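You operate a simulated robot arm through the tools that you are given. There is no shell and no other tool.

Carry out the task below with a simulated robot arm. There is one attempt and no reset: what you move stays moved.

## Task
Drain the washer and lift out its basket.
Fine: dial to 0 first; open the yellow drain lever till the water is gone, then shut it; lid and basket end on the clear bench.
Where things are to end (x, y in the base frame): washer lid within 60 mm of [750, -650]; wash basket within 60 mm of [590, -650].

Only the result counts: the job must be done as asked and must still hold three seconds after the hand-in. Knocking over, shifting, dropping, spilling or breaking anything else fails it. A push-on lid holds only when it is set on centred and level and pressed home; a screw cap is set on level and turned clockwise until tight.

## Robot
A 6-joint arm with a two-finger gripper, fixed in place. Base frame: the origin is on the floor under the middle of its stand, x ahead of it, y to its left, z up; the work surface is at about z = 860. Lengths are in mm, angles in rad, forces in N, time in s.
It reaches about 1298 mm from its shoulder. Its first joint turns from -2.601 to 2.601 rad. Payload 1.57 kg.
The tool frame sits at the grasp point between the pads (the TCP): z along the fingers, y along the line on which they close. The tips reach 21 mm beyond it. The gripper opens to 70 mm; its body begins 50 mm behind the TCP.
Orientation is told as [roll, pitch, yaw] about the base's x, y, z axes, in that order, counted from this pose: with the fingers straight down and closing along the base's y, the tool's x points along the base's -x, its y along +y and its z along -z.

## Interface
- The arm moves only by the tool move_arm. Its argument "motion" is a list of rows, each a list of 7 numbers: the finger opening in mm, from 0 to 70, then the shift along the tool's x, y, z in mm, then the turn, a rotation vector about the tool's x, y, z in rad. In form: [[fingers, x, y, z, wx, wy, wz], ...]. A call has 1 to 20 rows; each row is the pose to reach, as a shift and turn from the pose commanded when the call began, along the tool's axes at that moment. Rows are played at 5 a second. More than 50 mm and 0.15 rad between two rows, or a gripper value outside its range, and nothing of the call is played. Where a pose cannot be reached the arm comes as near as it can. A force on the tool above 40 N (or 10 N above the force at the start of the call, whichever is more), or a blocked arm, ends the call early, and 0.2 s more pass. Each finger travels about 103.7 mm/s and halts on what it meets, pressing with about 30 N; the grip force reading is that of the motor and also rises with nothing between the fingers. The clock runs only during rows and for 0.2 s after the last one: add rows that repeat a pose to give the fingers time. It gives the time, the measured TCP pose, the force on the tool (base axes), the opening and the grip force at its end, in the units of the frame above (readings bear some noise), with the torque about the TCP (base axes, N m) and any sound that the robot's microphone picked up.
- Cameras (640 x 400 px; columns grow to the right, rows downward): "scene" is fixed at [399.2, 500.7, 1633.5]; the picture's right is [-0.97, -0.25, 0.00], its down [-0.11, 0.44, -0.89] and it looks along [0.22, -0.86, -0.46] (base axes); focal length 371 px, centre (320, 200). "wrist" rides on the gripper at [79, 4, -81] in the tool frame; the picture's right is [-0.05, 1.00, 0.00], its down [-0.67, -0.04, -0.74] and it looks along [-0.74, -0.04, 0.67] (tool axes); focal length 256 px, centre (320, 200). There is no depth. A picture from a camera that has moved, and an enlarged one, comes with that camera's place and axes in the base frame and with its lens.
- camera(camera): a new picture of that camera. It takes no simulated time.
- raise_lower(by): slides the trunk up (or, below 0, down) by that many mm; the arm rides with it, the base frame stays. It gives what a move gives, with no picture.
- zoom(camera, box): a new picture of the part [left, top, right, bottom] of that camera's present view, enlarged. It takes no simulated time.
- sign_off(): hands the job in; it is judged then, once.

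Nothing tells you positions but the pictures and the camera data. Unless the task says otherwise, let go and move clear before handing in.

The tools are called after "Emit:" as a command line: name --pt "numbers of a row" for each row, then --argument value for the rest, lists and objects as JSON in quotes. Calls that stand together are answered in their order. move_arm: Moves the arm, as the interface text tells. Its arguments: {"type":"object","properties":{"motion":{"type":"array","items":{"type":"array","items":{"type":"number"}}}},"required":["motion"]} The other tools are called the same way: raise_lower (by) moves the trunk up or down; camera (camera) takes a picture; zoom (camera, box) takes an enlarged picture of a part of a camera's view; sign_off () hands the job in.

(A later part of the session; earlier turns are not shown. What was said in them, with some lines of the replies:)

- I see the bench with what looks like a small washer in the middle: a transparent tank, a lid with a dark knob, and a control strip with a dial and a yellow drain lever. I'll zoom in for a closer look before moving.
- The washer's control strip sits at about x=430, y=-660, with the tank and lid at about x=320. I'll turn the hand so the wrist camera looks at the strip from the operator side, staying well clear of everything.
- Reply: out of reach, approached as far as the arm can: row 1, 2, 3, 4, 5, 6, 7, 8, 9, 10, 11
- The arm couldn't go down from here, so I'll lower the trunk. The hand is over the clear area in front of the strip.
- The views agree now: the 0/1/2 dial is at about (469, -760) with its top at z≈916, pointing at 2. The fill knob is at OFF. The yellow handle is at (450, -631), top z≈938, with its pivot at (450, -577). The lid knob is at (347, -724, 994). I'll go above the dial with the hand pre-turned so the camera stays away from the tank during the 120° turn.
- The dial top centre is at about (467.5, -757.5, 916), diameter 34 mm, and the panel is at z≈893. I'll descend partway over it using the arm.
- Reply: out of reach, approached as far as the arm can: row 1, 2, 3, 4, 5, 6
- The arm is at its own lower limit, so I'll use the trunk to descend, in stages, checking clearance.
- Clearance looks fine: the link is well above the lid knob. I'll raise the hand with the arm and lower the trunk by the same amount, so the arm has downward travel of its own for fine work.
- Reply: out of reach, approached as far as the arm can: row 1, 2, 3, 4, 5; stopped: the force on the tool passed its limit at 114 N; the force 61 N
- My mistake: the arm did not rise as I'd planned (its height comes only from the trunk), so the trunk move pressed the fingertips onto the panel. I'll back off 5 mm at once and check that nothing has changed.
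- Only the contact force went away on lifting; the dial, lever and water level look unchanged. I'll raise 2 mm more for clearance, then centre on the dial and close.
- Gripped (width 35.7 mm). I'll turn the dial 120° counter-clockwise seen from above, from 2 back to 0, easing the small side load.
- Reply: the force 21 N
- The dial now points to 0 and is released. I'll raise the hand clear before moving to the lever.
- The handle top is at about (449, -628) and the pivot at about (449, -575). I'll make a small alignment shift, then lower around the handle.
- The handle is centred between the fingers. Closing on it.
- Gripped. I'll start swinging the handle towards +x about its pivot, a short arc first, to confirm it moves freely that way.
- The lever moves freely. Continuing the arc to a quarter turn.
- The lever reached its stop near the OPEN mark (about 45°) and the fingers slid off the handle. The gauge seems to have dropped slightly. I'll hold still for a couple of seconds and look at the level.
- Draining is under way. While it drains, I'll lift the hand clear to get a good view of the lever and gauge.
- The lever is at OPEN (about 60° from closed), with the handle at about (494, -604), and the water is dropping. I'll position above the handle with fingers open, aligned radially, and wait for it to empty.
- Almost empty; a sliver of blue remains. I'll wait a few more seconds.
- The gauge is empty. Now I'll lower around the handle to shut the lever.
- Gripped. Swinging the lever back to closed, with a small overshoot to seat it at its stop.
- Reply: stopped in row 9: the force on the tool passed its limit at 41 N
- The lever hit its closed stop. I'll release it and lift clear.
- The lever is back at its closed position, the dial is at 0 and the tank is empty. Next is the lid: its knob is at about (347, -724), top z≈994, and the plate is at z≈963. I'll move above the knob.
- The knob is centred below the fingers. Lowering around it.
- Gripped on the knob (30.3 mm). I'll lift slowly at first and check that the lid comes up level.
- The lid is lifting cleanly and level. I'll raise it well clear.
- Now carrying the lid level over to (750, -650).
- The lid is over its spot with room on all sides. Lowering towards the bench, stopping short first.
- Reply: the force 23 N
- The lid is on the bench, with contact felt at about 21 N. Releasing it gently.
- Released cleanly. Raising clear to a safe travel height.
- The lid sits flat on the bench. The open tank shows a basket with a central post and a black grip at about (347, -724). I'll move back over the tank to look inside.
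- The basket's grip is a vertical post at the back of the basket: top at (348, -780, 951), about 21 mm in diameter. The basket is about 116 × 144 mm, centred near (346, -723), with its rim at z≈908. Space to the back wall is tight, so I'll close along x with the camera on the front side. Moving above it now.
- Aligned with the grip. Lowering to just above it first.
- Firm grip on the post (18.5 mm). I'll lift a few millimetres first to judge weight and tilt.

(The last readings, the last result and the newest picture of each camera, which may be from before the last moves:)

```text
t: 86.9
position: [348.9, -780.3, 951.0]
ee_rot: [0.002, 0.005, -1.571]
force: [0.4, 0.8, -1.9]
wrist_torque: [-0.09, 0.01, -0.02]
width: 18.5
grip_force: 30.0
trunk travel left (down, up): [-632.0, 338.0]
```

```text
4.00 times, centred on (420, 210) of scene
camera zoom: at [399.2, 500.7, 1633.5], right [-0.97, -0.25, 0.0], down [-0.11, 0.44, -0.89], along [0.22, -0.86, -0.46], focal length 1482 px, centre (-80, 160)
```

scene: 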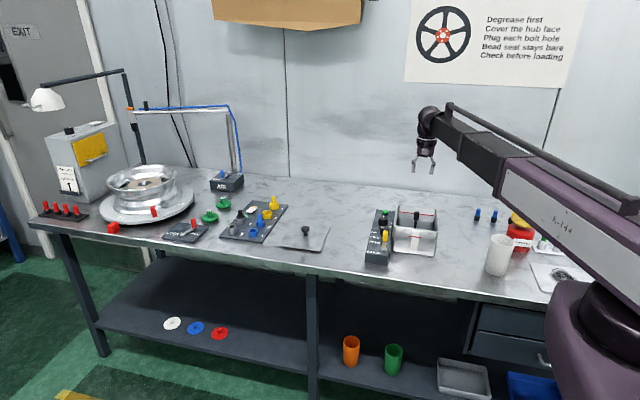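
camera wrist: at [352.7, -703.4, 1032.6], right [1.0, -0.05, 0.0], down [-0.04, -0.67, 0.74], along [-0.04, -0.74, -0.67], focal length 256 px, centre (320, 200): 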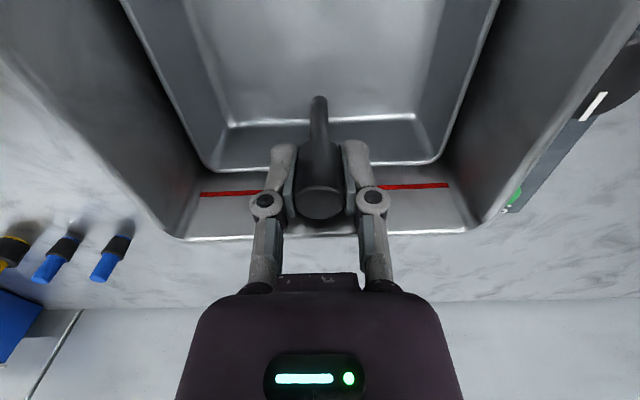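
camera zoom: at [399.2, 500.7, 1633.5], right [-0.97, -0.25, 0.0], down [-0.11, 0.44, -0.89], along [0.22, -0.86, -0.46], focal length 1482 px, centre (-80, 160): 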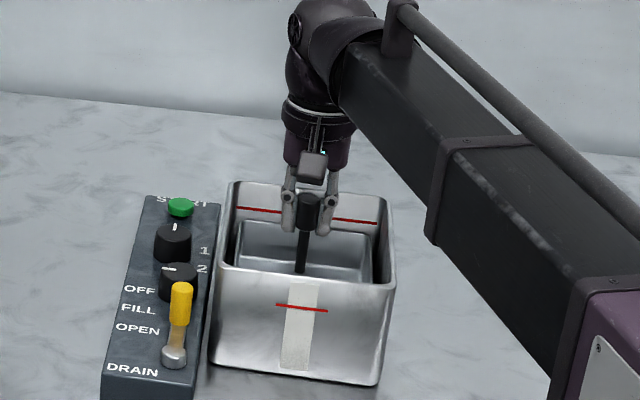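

The basket is coming up level with only about 2 N of weight. Continuing straight up.

Emit:
raise_lower --by 60

Emit:
camera --camera "wrist"

Emit:
zoom --camera "scene" --box '[370, 160, 470, 260]'

```text
t: 87.9
position: [347.4, -780.8, 1009.9]
ee_rot: [0.001, 0.005, -1.572]
force: [-0.5, -0.1, -2.2]
wrist_torque: [-0.08, 0.01, 0.0]
width: 18.4
grip_force: 30.2
trunk travel left (down, up): [-692.0, 278.0]
```

```text
taken
camera wrist: at [352.7, -703.4, 1092.6], right [1.0, -0.05, 0.0], down [-0.04, -0.67, 0.74], along [-0.04, -0.74, -0.67], focal length 256 px, centre (320, 200)
```

wrist: 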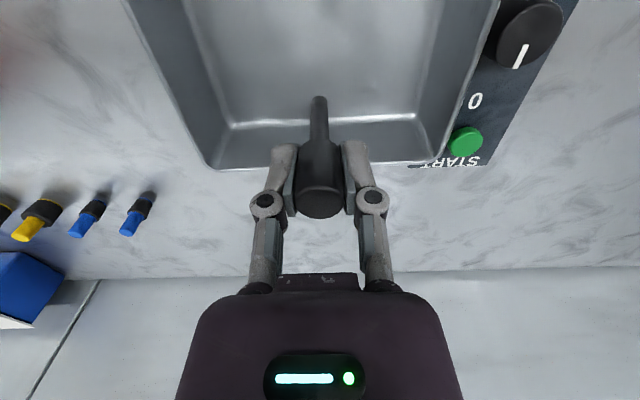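

```text
4.00 times, centred on (420, 210) of scene
camera zoom: at [399.2, 500.7, 1633.5], right [-0.97, -0.25, 0.0], down [-0.11, 0.44, -0.89], along [0.22, -0.86, -0.46], focal length 1482 px, centre (-80, 160)
```

zoom: 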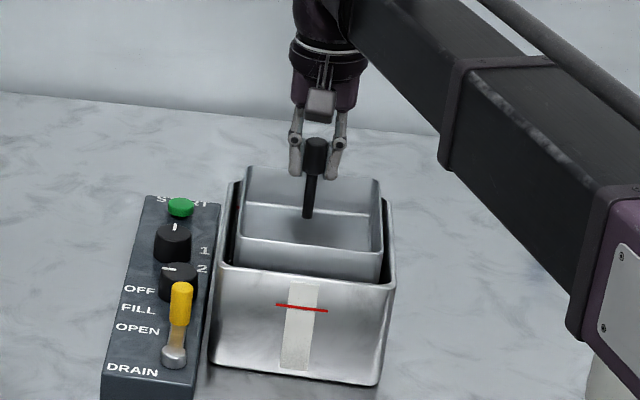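

Emit:
raise_lower --by 110

Emit:
camera --camera "scene"

Emit:
zoom --camera "scene" --box '[370, 130, 470, 260]'

```text
t: 89.3
position: [347.9, -781.0, 1120.0]
ee_rot: [0.004, 0.007, -1.571]
force: [0.3, 0.1, -2.2]
wrist_torque: [-0.06, 0.0, -0.02]
width: 18.7
grip_force: 30.1
trunk travel left (down, up): [-802.0, 168.0]
```

```text
taken
```

scene: 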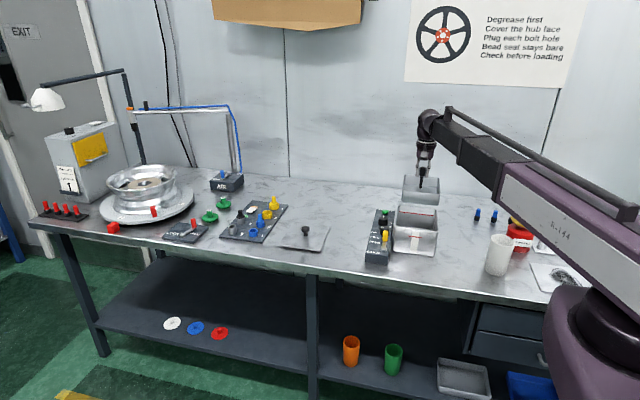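

```text
3.08 times, centred on (420, 195) of scene
camera zoom: at [399.2, 500.7, 1633.5], right [-0.97, -0.25, 0.0], down [-0.11, 0.44, -0.89], along [0.22, -0.86, -0.46], focal length 1140 px, centre (12, 215)
```

zoom: 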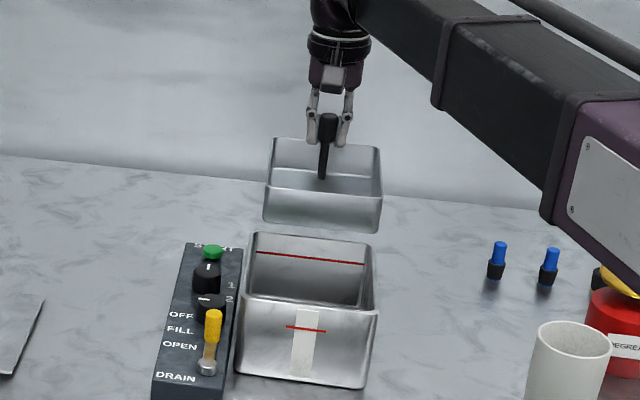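

The basket is out and level, its bottom about 75 mm below the TCP. Moving it so its centre lands near (590, -640), with the grip at about (590, -695).

Emit:
move_arm --pt "14 3 8 0 0 0 0" --pt "14 8 22 0 0 0 0" --pt "14 14 38 0 0 0 0" --pt "14 20 55 0 0 0 0" --pt "14 26 72 0 0 0 0" --pt "14 32 89 0 0 0 0" --pt "14 38 107 0 0 0 0" --pt "14 44 125 0 0 0 0" --pt "14 51 143 0 0 0 0" --pt "14 57 161 0 0 0 0" --pt "14 63 179 0 0 0 0" --pt "14 69 196 0 0 0 0" --pt "14 75 212 0 0 0 0" --pt "14 80 226 0 0 0 0" --pt "14 84 236 0 0 0 0" --pt "14 86 242 0 0 0 0" --pt "14 86 242 0 0 0 0"

Emit:
camera --camera "scene"

Emit:
camera --camera "wrist"

```text
t: 92.9
position: [590.3, -693.3, 1121.5]
ee_rot: [0.001, 0.005, -1.57]
force: [0.3, -0.4, -2.0]
wrist_torque: [-0.09, -0.04, 0.01]
width: 18.5
grip_force: 29.6
trunk travel left (down, up): [-802.0, 168.0]
```

```text
taken
```

scene: 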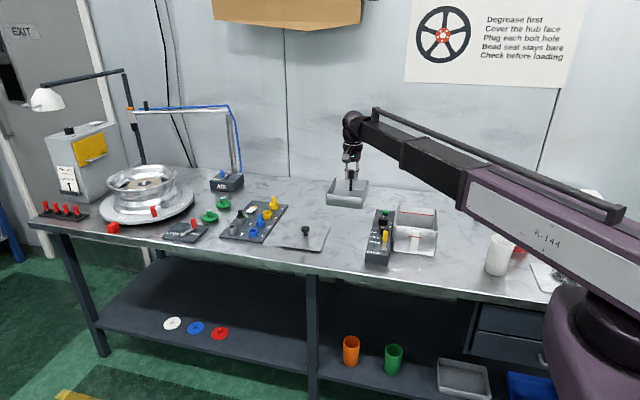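

```text
taken
camera wrist: at [594.7, -617.1, 1202.6], right [1.0, -0.05, 0.0], down [-0.04, -0.67, 0.74], along [-0.04, -0.74, -0.67], focal length 256 px, centre (320, 200)
```

wrist: 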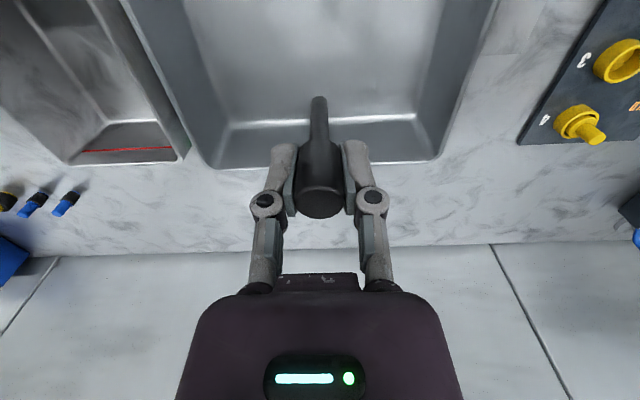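

Emit:
raise_lower --by -165

Emit:
zoom --camera "scene" --box '[270, 160, 430, 270]'

```text
t: 94.8
position: [589.6, -694.8, 955.6]
ee_rot: [0.003, 0.005, -1.569]
force: [0.2, -0.3, -1.9]
wrist_torque: [-0.1, 0.0, 0.02]
width: 18.7
grip_force: 30.6
trunk travel left (down, up): [-637.0, 333.0]
```

```text
3.64 times, centred on (350, 215) of scene
camera zoom: at [399.2, 500.7, 1633.5], right [-0.97, -0.25, 0.0], down [-0.11, 0.44, -0.89], along [0.22, -0.86, -0.46], focal length 1348 px, centre (211, 146)
```

zoom: 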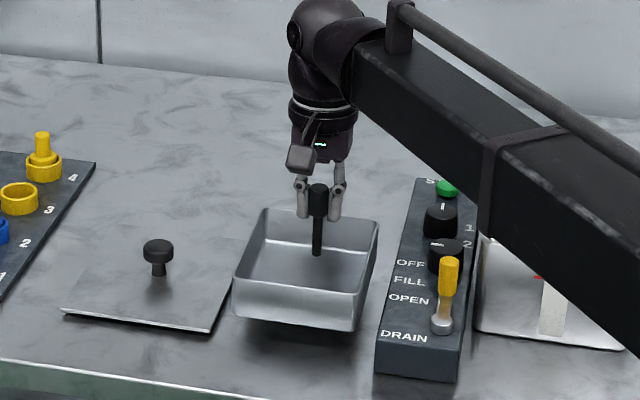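

Emit:
raise_lower --by -14

Emit:
zoom --camera "scene" --box '[290, 180, 390, 260]'

```text
t: 95.4
position: [589.6, -693.8, 941.5]
ee_rot: [0.002, 0.005, -1.57]
force: [0.2, 0.8, -2.2]
wrist_torque: [-0.13, -0.02, 0.02]
width: 18.8
grip_force: 30.2
trunk travel left (down, up): [-623.0, 347.0]
```

```text
5.00 times, centred on (340, 220) of scene
camera zoom: at [399.2, 500.7, 1633.5], right [-0.97, -0.25, 0.0], down [-0.11, 0.44, -0.89], along [0.22, -0.86, -0.46], focal length 1853 px, centre (220, 100)
```

zoom: 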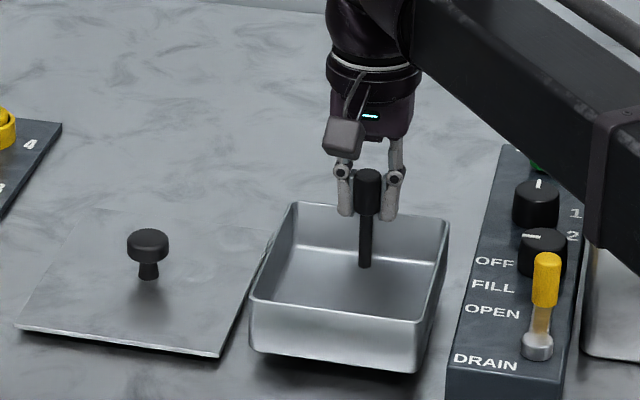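

Emit:
raise_lower --by -3

Emit:
raise_lower --by -2

Emit:
zoom --camera "scene" --box '[290, 180, 390, 260]'

```text
t: 95.9
position: [588.9, -695.9, 938.0]
ee_rot: [0.001, 0.006, -1.572]
force: [-0.6, -0.2, -2.1]
wrist_torque: [-0.07, 0.04, -0.01]
width: 18.5
grip_force: 30.1
trunk travel left (down, up): [-620.0, 350.0]
```

```text
t: 96.4
position: [589.2, -694.6, 937.0]
ee_rot: [0.001, 0.005, -1.571]
force: [-0.7, -0.4, -1.3]
wrist_torque: [-0.1, -0.01, 0.01]
width: 18.6
grip_force: 29.7
trunk travel left (down, up): [-618.0, 352.0]
```

```text
5.00 times, centred on (340, 220) of scene
camera zoom: at [399.2, 500.7, 1633.5], right [-0.97, -0.25, 0.0], down [-0.11, 0.44, -0.89], along [0.22, -0.86, -0.46], focal length 1853 px, centre (220, 100)
```

zoom: 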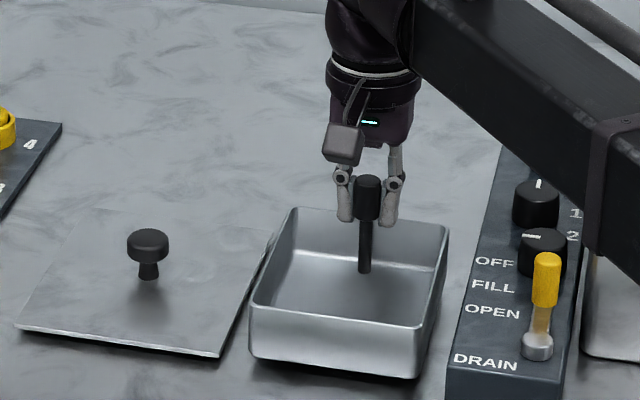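

Emit:
raise_lower --by -2

Emit:
raise_lower --by -1

Emit:
zoom --camera "scene" --box '[290, 180, 390, 260]'

```text
t: 97.0
position: [589.1, -693.5, 935.0]
ee_rot: [0.003, 0.005, -1.571]
force: [-0.6, 0.6, -1.7]
wrist_torque: [-0.13, 0.0, -0.02]
width: 18.5
grip_force: 29.7
trunk travel left (down, up): [-616.0, 354.0]
```

```text
t: 97.5
position: [590.9, -695.8, 934.4]
ee_rot: [0.003, 0.006, -1.57]
force: [0.7, 0.1, -1.9]
wrist_torque: [-0.07, 0.01, 0.0]
width: 18.6
grip_force: 29.8
trunk travel left (down, up): [-615.0, 355.0]
```

```text
5.00 times, centred on (340, 220) of scene
camera zoom: at [399.2, 500.7, 1633.5], right [-0.97, -0.25, 0.0], down [-0.11, 0.44, -0.89], along [0.22, -0.86, -0.46], focal length 1853 px, centre (220, 100)
```

zoom: 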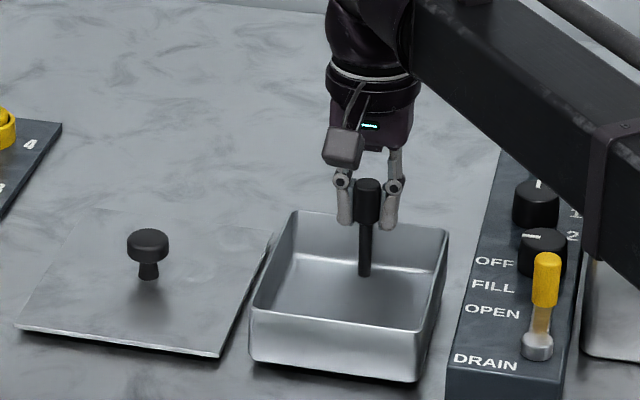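

Emit:
raise_lower --by -1

Emit:
raise_lower --by -1

```text
t: 98.0
position: [591.0, -693.9, 933.3]
ee_rot: [0.002, 0.004, -1.571]
force: [0.3, -0.1, -2.1]
wrist_torque: [-0.09, 0.0, -0.02]
width: 18.3
grip_force: 29.6
trunk travel left (down, up): [-614.0, 356.0]
```

```text
t: 98.5
position: [589.9, -694.4, 931.8]
ee_rot: [0.002, 0.005, -1.57]
force: [-0.1, 0.2, -1.5]
wrist_torque: [-0.12, 0.01, -0.01]
width: 18.5
grip_force: 30.1
trunk travel left (down, up): [-613.0, 357.0]
```

Emit:
raise_lower --by -1

Emit:
zoom --camera "scene" --box '[320, 215, 380, 255]'

```text
t: 99.0
position: [590.2, -695.6, 929.8]
ee_rot: [0.002, 0.004, -1.572]
force: [1.2, -0.3, -1.3]
wrist_torque: [-0.1, -0.01, -0.01]
width: 18.5
grip_force: 29.8
trunk travel left (down, up): [-612.0, 358.0]
```

```text
10.00 times, centred on (350, 235) of scene
camera zoom: at [399.2, 500.7, 1633.5], right [-0.97, -0.25, 0.0], down [-0.11, 0.44, -0.89], along [0.22, -0.86, -0.46], focal length 3706 px, centre (20, -150)
```

zoom: 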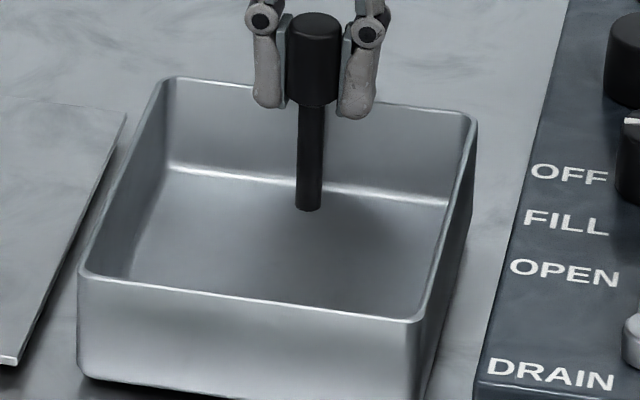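

Emit:
raise_lower --by -1

Emit:
raise_lower --by -1

Emit:
zoom --camera "scene" --box '[320, 230, 380, 270]'

```text
t: 99.5
position: [589.2, -694.2, 930.6]
ee_rot: [0.003, 0.004, -1.571]
force: [-0.5, -0.1, -2.5]
wrist_torque: [-0.11, 0.0, 0.01]
width: 18.3
grip_force: 29.6
trunk travel left (down, up): [-611.0, 359.0]
```

```text
t: 100.0
position: [589.5, -694.4, 928.6]
ee_rot: [0.002, 0.005, -1.572]
force: [0.0, 0.6, -1.3]
wrist_torque: [-0.13, 0.0, -0.02]
width: 18.4
grip_force: 30.0
trunk travel left (down, up): [-610.0, 360.0]
```

```text
10.00 times, centred on (350, 250) of scene
camera zoom: at [399.2, 500.7, 1633.5], right [-0.97, -0.25, 0.0], down [-0.11, 0.44, -0.89], along [0.22, -0.86, -0.46], focal length 3706 px, centre (20, -300)
```

zoom: 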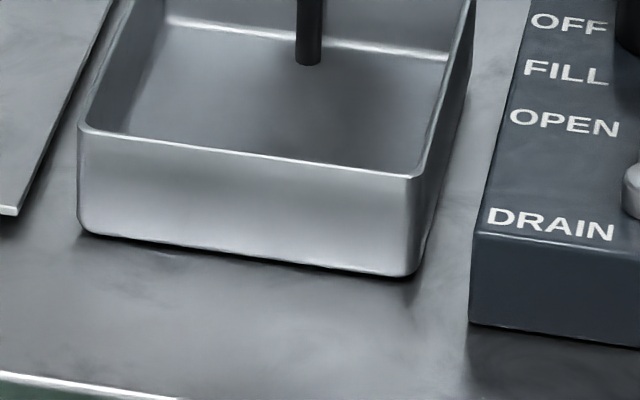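

Emit:
raise_lower --by -1

Emit:
raise_lower --by -1

```text
t: 100.5
position: [589.7, -694.6, 929.1]
ee_rot: [0.002, 0.005, -1.571]
force: [0.2, 0.0, -1.6]
wrist_torque: [-0.08, -0.03, -0.01]
width: 18.8
grip_force: 30.2
trunk travel left (down, up): [-609.0, 361.0]
```

```text
t: 101.0
position: [589.2, -694.5, 926.9]
ee_rot: [0.002, 0.006, -1.571]
force: [0.6, -0.3, 2.6]
wrist_torque: [0.24, -0.04, -0.01]
width: 18.7
grip_force: 30.3
trunk travel left (down, up): [-608.0, 362.0]
```

Contact is beginning (force changed sign). One more millimetre to seat it fully.

Emit:
raise_lower --by -1

Emit:
zoom --camera "scene" --box '[320, 230, 380, 270]'

```text
t: 101.5
position: [590.1, -694.0, 925.4]
ee_rot: [0.003, 0.003, -1.57]
force: [0.8, -1.9, 7.4]
wrist_torque: [0.49, -0.01, 0.01]
width: 18.5
grip_force: 30.1
trunk travel left (down, up): [-607.0, 363.0]
```

```text
10.00 times, centred on (350, 250) of scene
camera zoom: at [399.2, 500.7, 1633.5], right [-0.97, -0.25, 0.0], down [-0.11, 0.44, -0.89], along [0.22, -0.86, -0.46], focal length 3706 px, centre (20, -300)
```

zoom: 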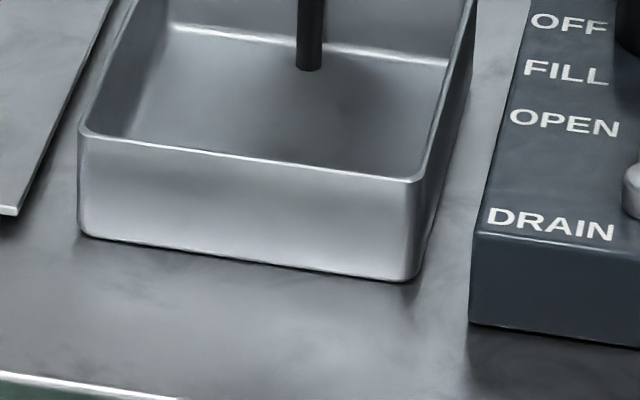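

Emit:
raise_lower --by -1

Emit:
move_arm --pt "19 0 0 0 0 0 0" --pt "21 0 0 0 0 0 0" --pt "26 0 0 0 0 0 0" --pt "36 0 0 0 0 0 0" --pt "46 0 0 0 0 0 0" --pt "46 0 0 0 0 0 0"

Emit:
camera --camera "wrist"

Emit:
zoom --camera "scene" --box '[290, 180, 390, 260]'

```text
t: 102.0
position: [590.0, -693.6, 927.9]
ee_rot: [0.004, 0.002, -1.572]
force: [3.1, -7.2, 20.4]
wrist_torque: [0.09, -0.08, -0.05]
width: 18.7
grip_force: 29.9
trunk travel left (down, up): [-606.0, 364.0]
```

```text
t: 103.5
position: [590.3, -695.3, 924.4]
ee_rot: [0.003, 0.004, -1.57]
force: [-0.6, -0.8, 0.2]
wrist_torque: [0.01, -0.03, 0.0]
width: 46.0
grip_force: 0.1
trunk travel left (down, up): [-606.0, 364.0]
```

```text
taken
camera wrist: at [594.5, -616.9, 1006.7], right [1.0, -0.05, 0.0], down [-0.04, -0.67, 0.74], along [-0.04, -0.74, -0.67], focal length 256 px, centre (320, 200)
```

wrist: 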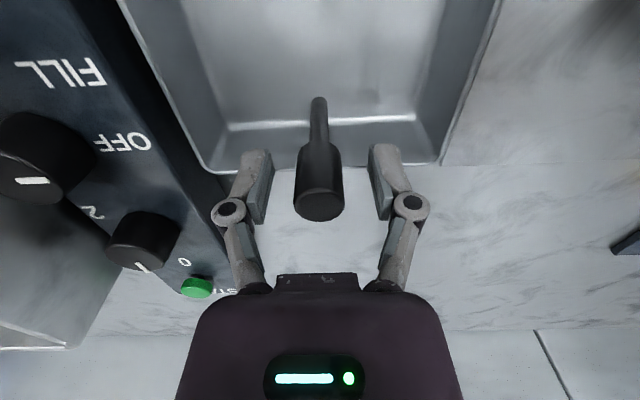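

```text
5.00 times, centred on (340, 220) of scene
camera zoom: at [399.2, 500.7, 1633.5], right [-0.97, -0.25, 0.0], down [-0.11, 0.44, -0.89], along [0.22, -0.86, -0.46], focal length 1853 px, centre (220, 100)
```

zoom: 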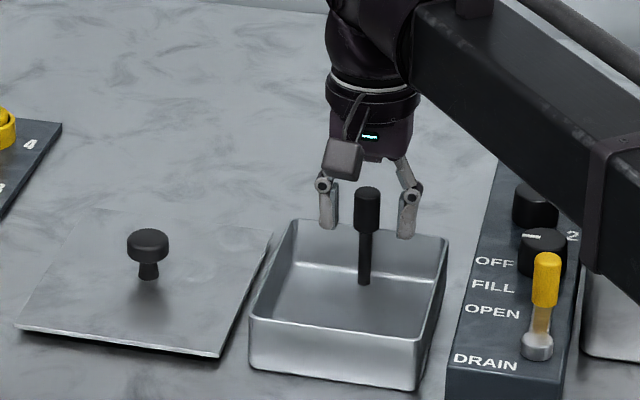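

The basket stands flat on the bench and the fingers are clear. Raising the hand away.

Emit:
raise_lower --by 230

Emit:
camera --camera "scene"

Emit:
camera --camera "wrist"

Emit:
zoom --camera "scene" --box '[250, 180, 450, 290]'

```text
t: 105.9
position: [589.2, -694.3, 1154.7]
ee_rot: [0.001, 0.005, -1.57]
force: [0.0, -0.8, 0.4]
wrist_torque: [0.0, 0.01, 0.01]
width: 46.0
grip_force: 0.0
trunk travel left (down, up): [-836.0, 134.0]
```

```text
taken
```

scene: 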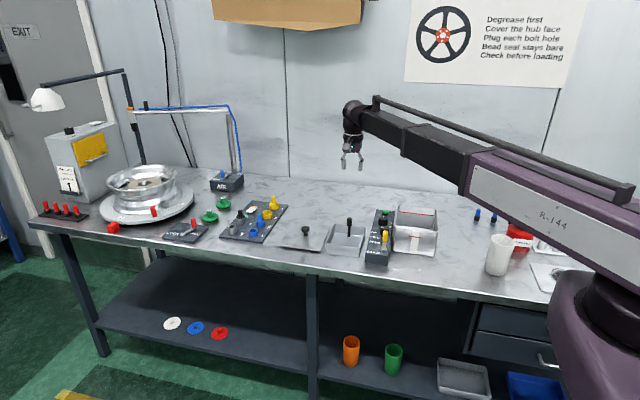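

```text
taken
camera wrist: at [594.6, -617.0, 1236.7], right [1.0, -0.05, 0.0], down [-0.04, -0.67, 0.74], along [-0.04, -0.74, -0.67], focal length 256 px, centre (320, 200)
```

wrist: 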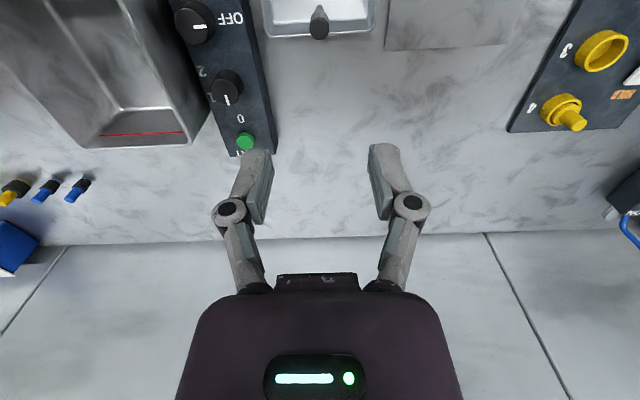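

```text
3.20 times, centred on (350, 235) of scene
camera zoom: at [399.2, 500.7, 1633.5], right [-0.97, -0.25, 0.0], down [-0.11, 0.44, -0.89], along [0.22, -0.86, -0.46], focal length 1186 px, centre (224, 88)
```

zoom: 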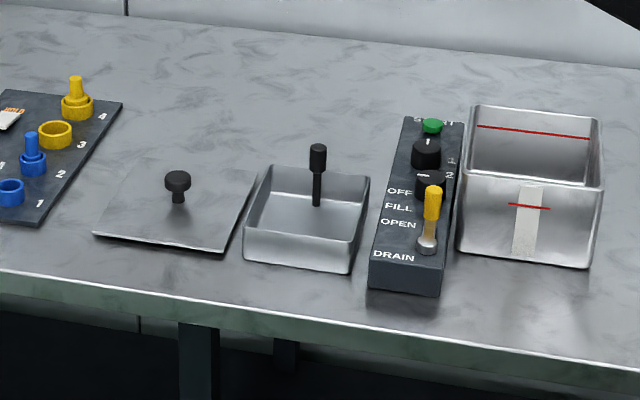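

Everything looks in place: basket centred at about (589, -632), lid at about (749, -650). Final check of the dial, the lever and the rest of the bench.

Emit:
zoom --camera "scene" --box '[362, 200, 442, 270]'

Emit:
zoom --camera "wrist" --box '[150, 0, 310, 160]'

Emit:
zoom --camera "scene" --box '[460, 180, 640, 310]'

```text
5.71 times, centred on (402, 235) of scene
camera zoom: at [399.2, 500.7, 1633.5], right [-0.97, -0.25, 0.0], down [-0.11, 0.44, -0.89], along [0.22, -0.86, -0.46], focal length 2118 px, centre (-149, 0)
```

zoom: 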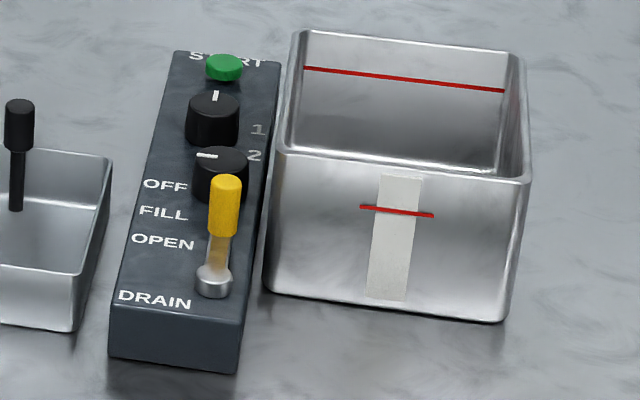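

```text
2.50 times, centred on (230, 80) of wrist
camera zoom: at [594.6, -617.0, 1236.7], right [1.0, -0.05, 0.0], down [-0.04, -0.67, 0.74], along [-0.04, -0.74, -0.67], focal length 640 px, centre (545, 500)
```

zoom: 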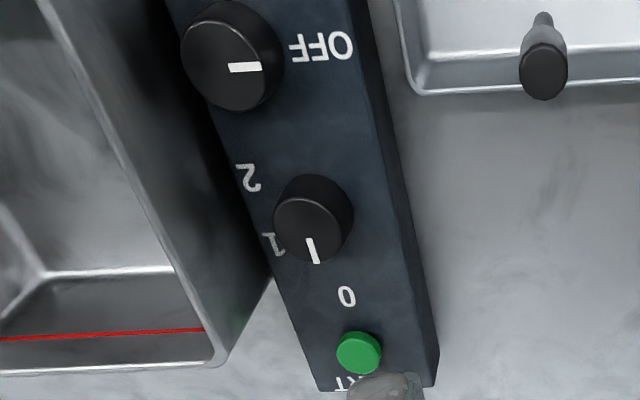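

```text
3.08 times, centred on (550, 245) of scene
camera zoom: at [399.2, 500.7, 1633.5], right [-0.97, -0.25, 0.0], down [-0.11, 0.44, -0.89], along [0.22, -0.86, -0.46], focal length 1140 px, centre (-388, 62)
```

zoom: 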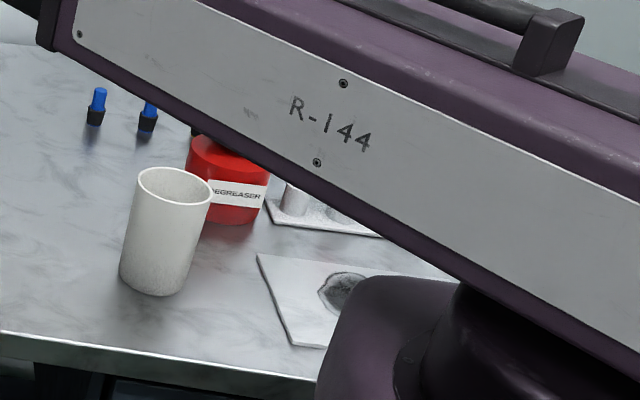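

The dial is at 0, the gauge is empty, the lever is back at its closed position, and the lid and basket rest on the clear bench. The hand is open and well clear, and nothing else has moved, so I'm handing in.

Emit:
sign_off

```text
The job is handed in.
```

The washer is drained, and its lid and basket are on the clear bench. I've handed the job in and don't have the verdict.

| Item | End state |
|---|---|
| Dial | At 0, turned there from 2 before anything else |
| Drain lever | Opened until the gauge showed no water, then shut against its stop |
| Lid | Lying flat at about (749, -650); target (750, -650) |
| Basket | Standing flat, centred at about (589, -632), about 18 mm from (590, -650) |

While lowering onto the dial, I misjudged a trunk move and pressed the fingertips onto the control panel at up to 114 N. I backed off at once. In the pictures afterwards the controls, washer and other items on the bench looked unmoved, and the dial and lever worked normally after that.

The hand is open and well clear above the bench.
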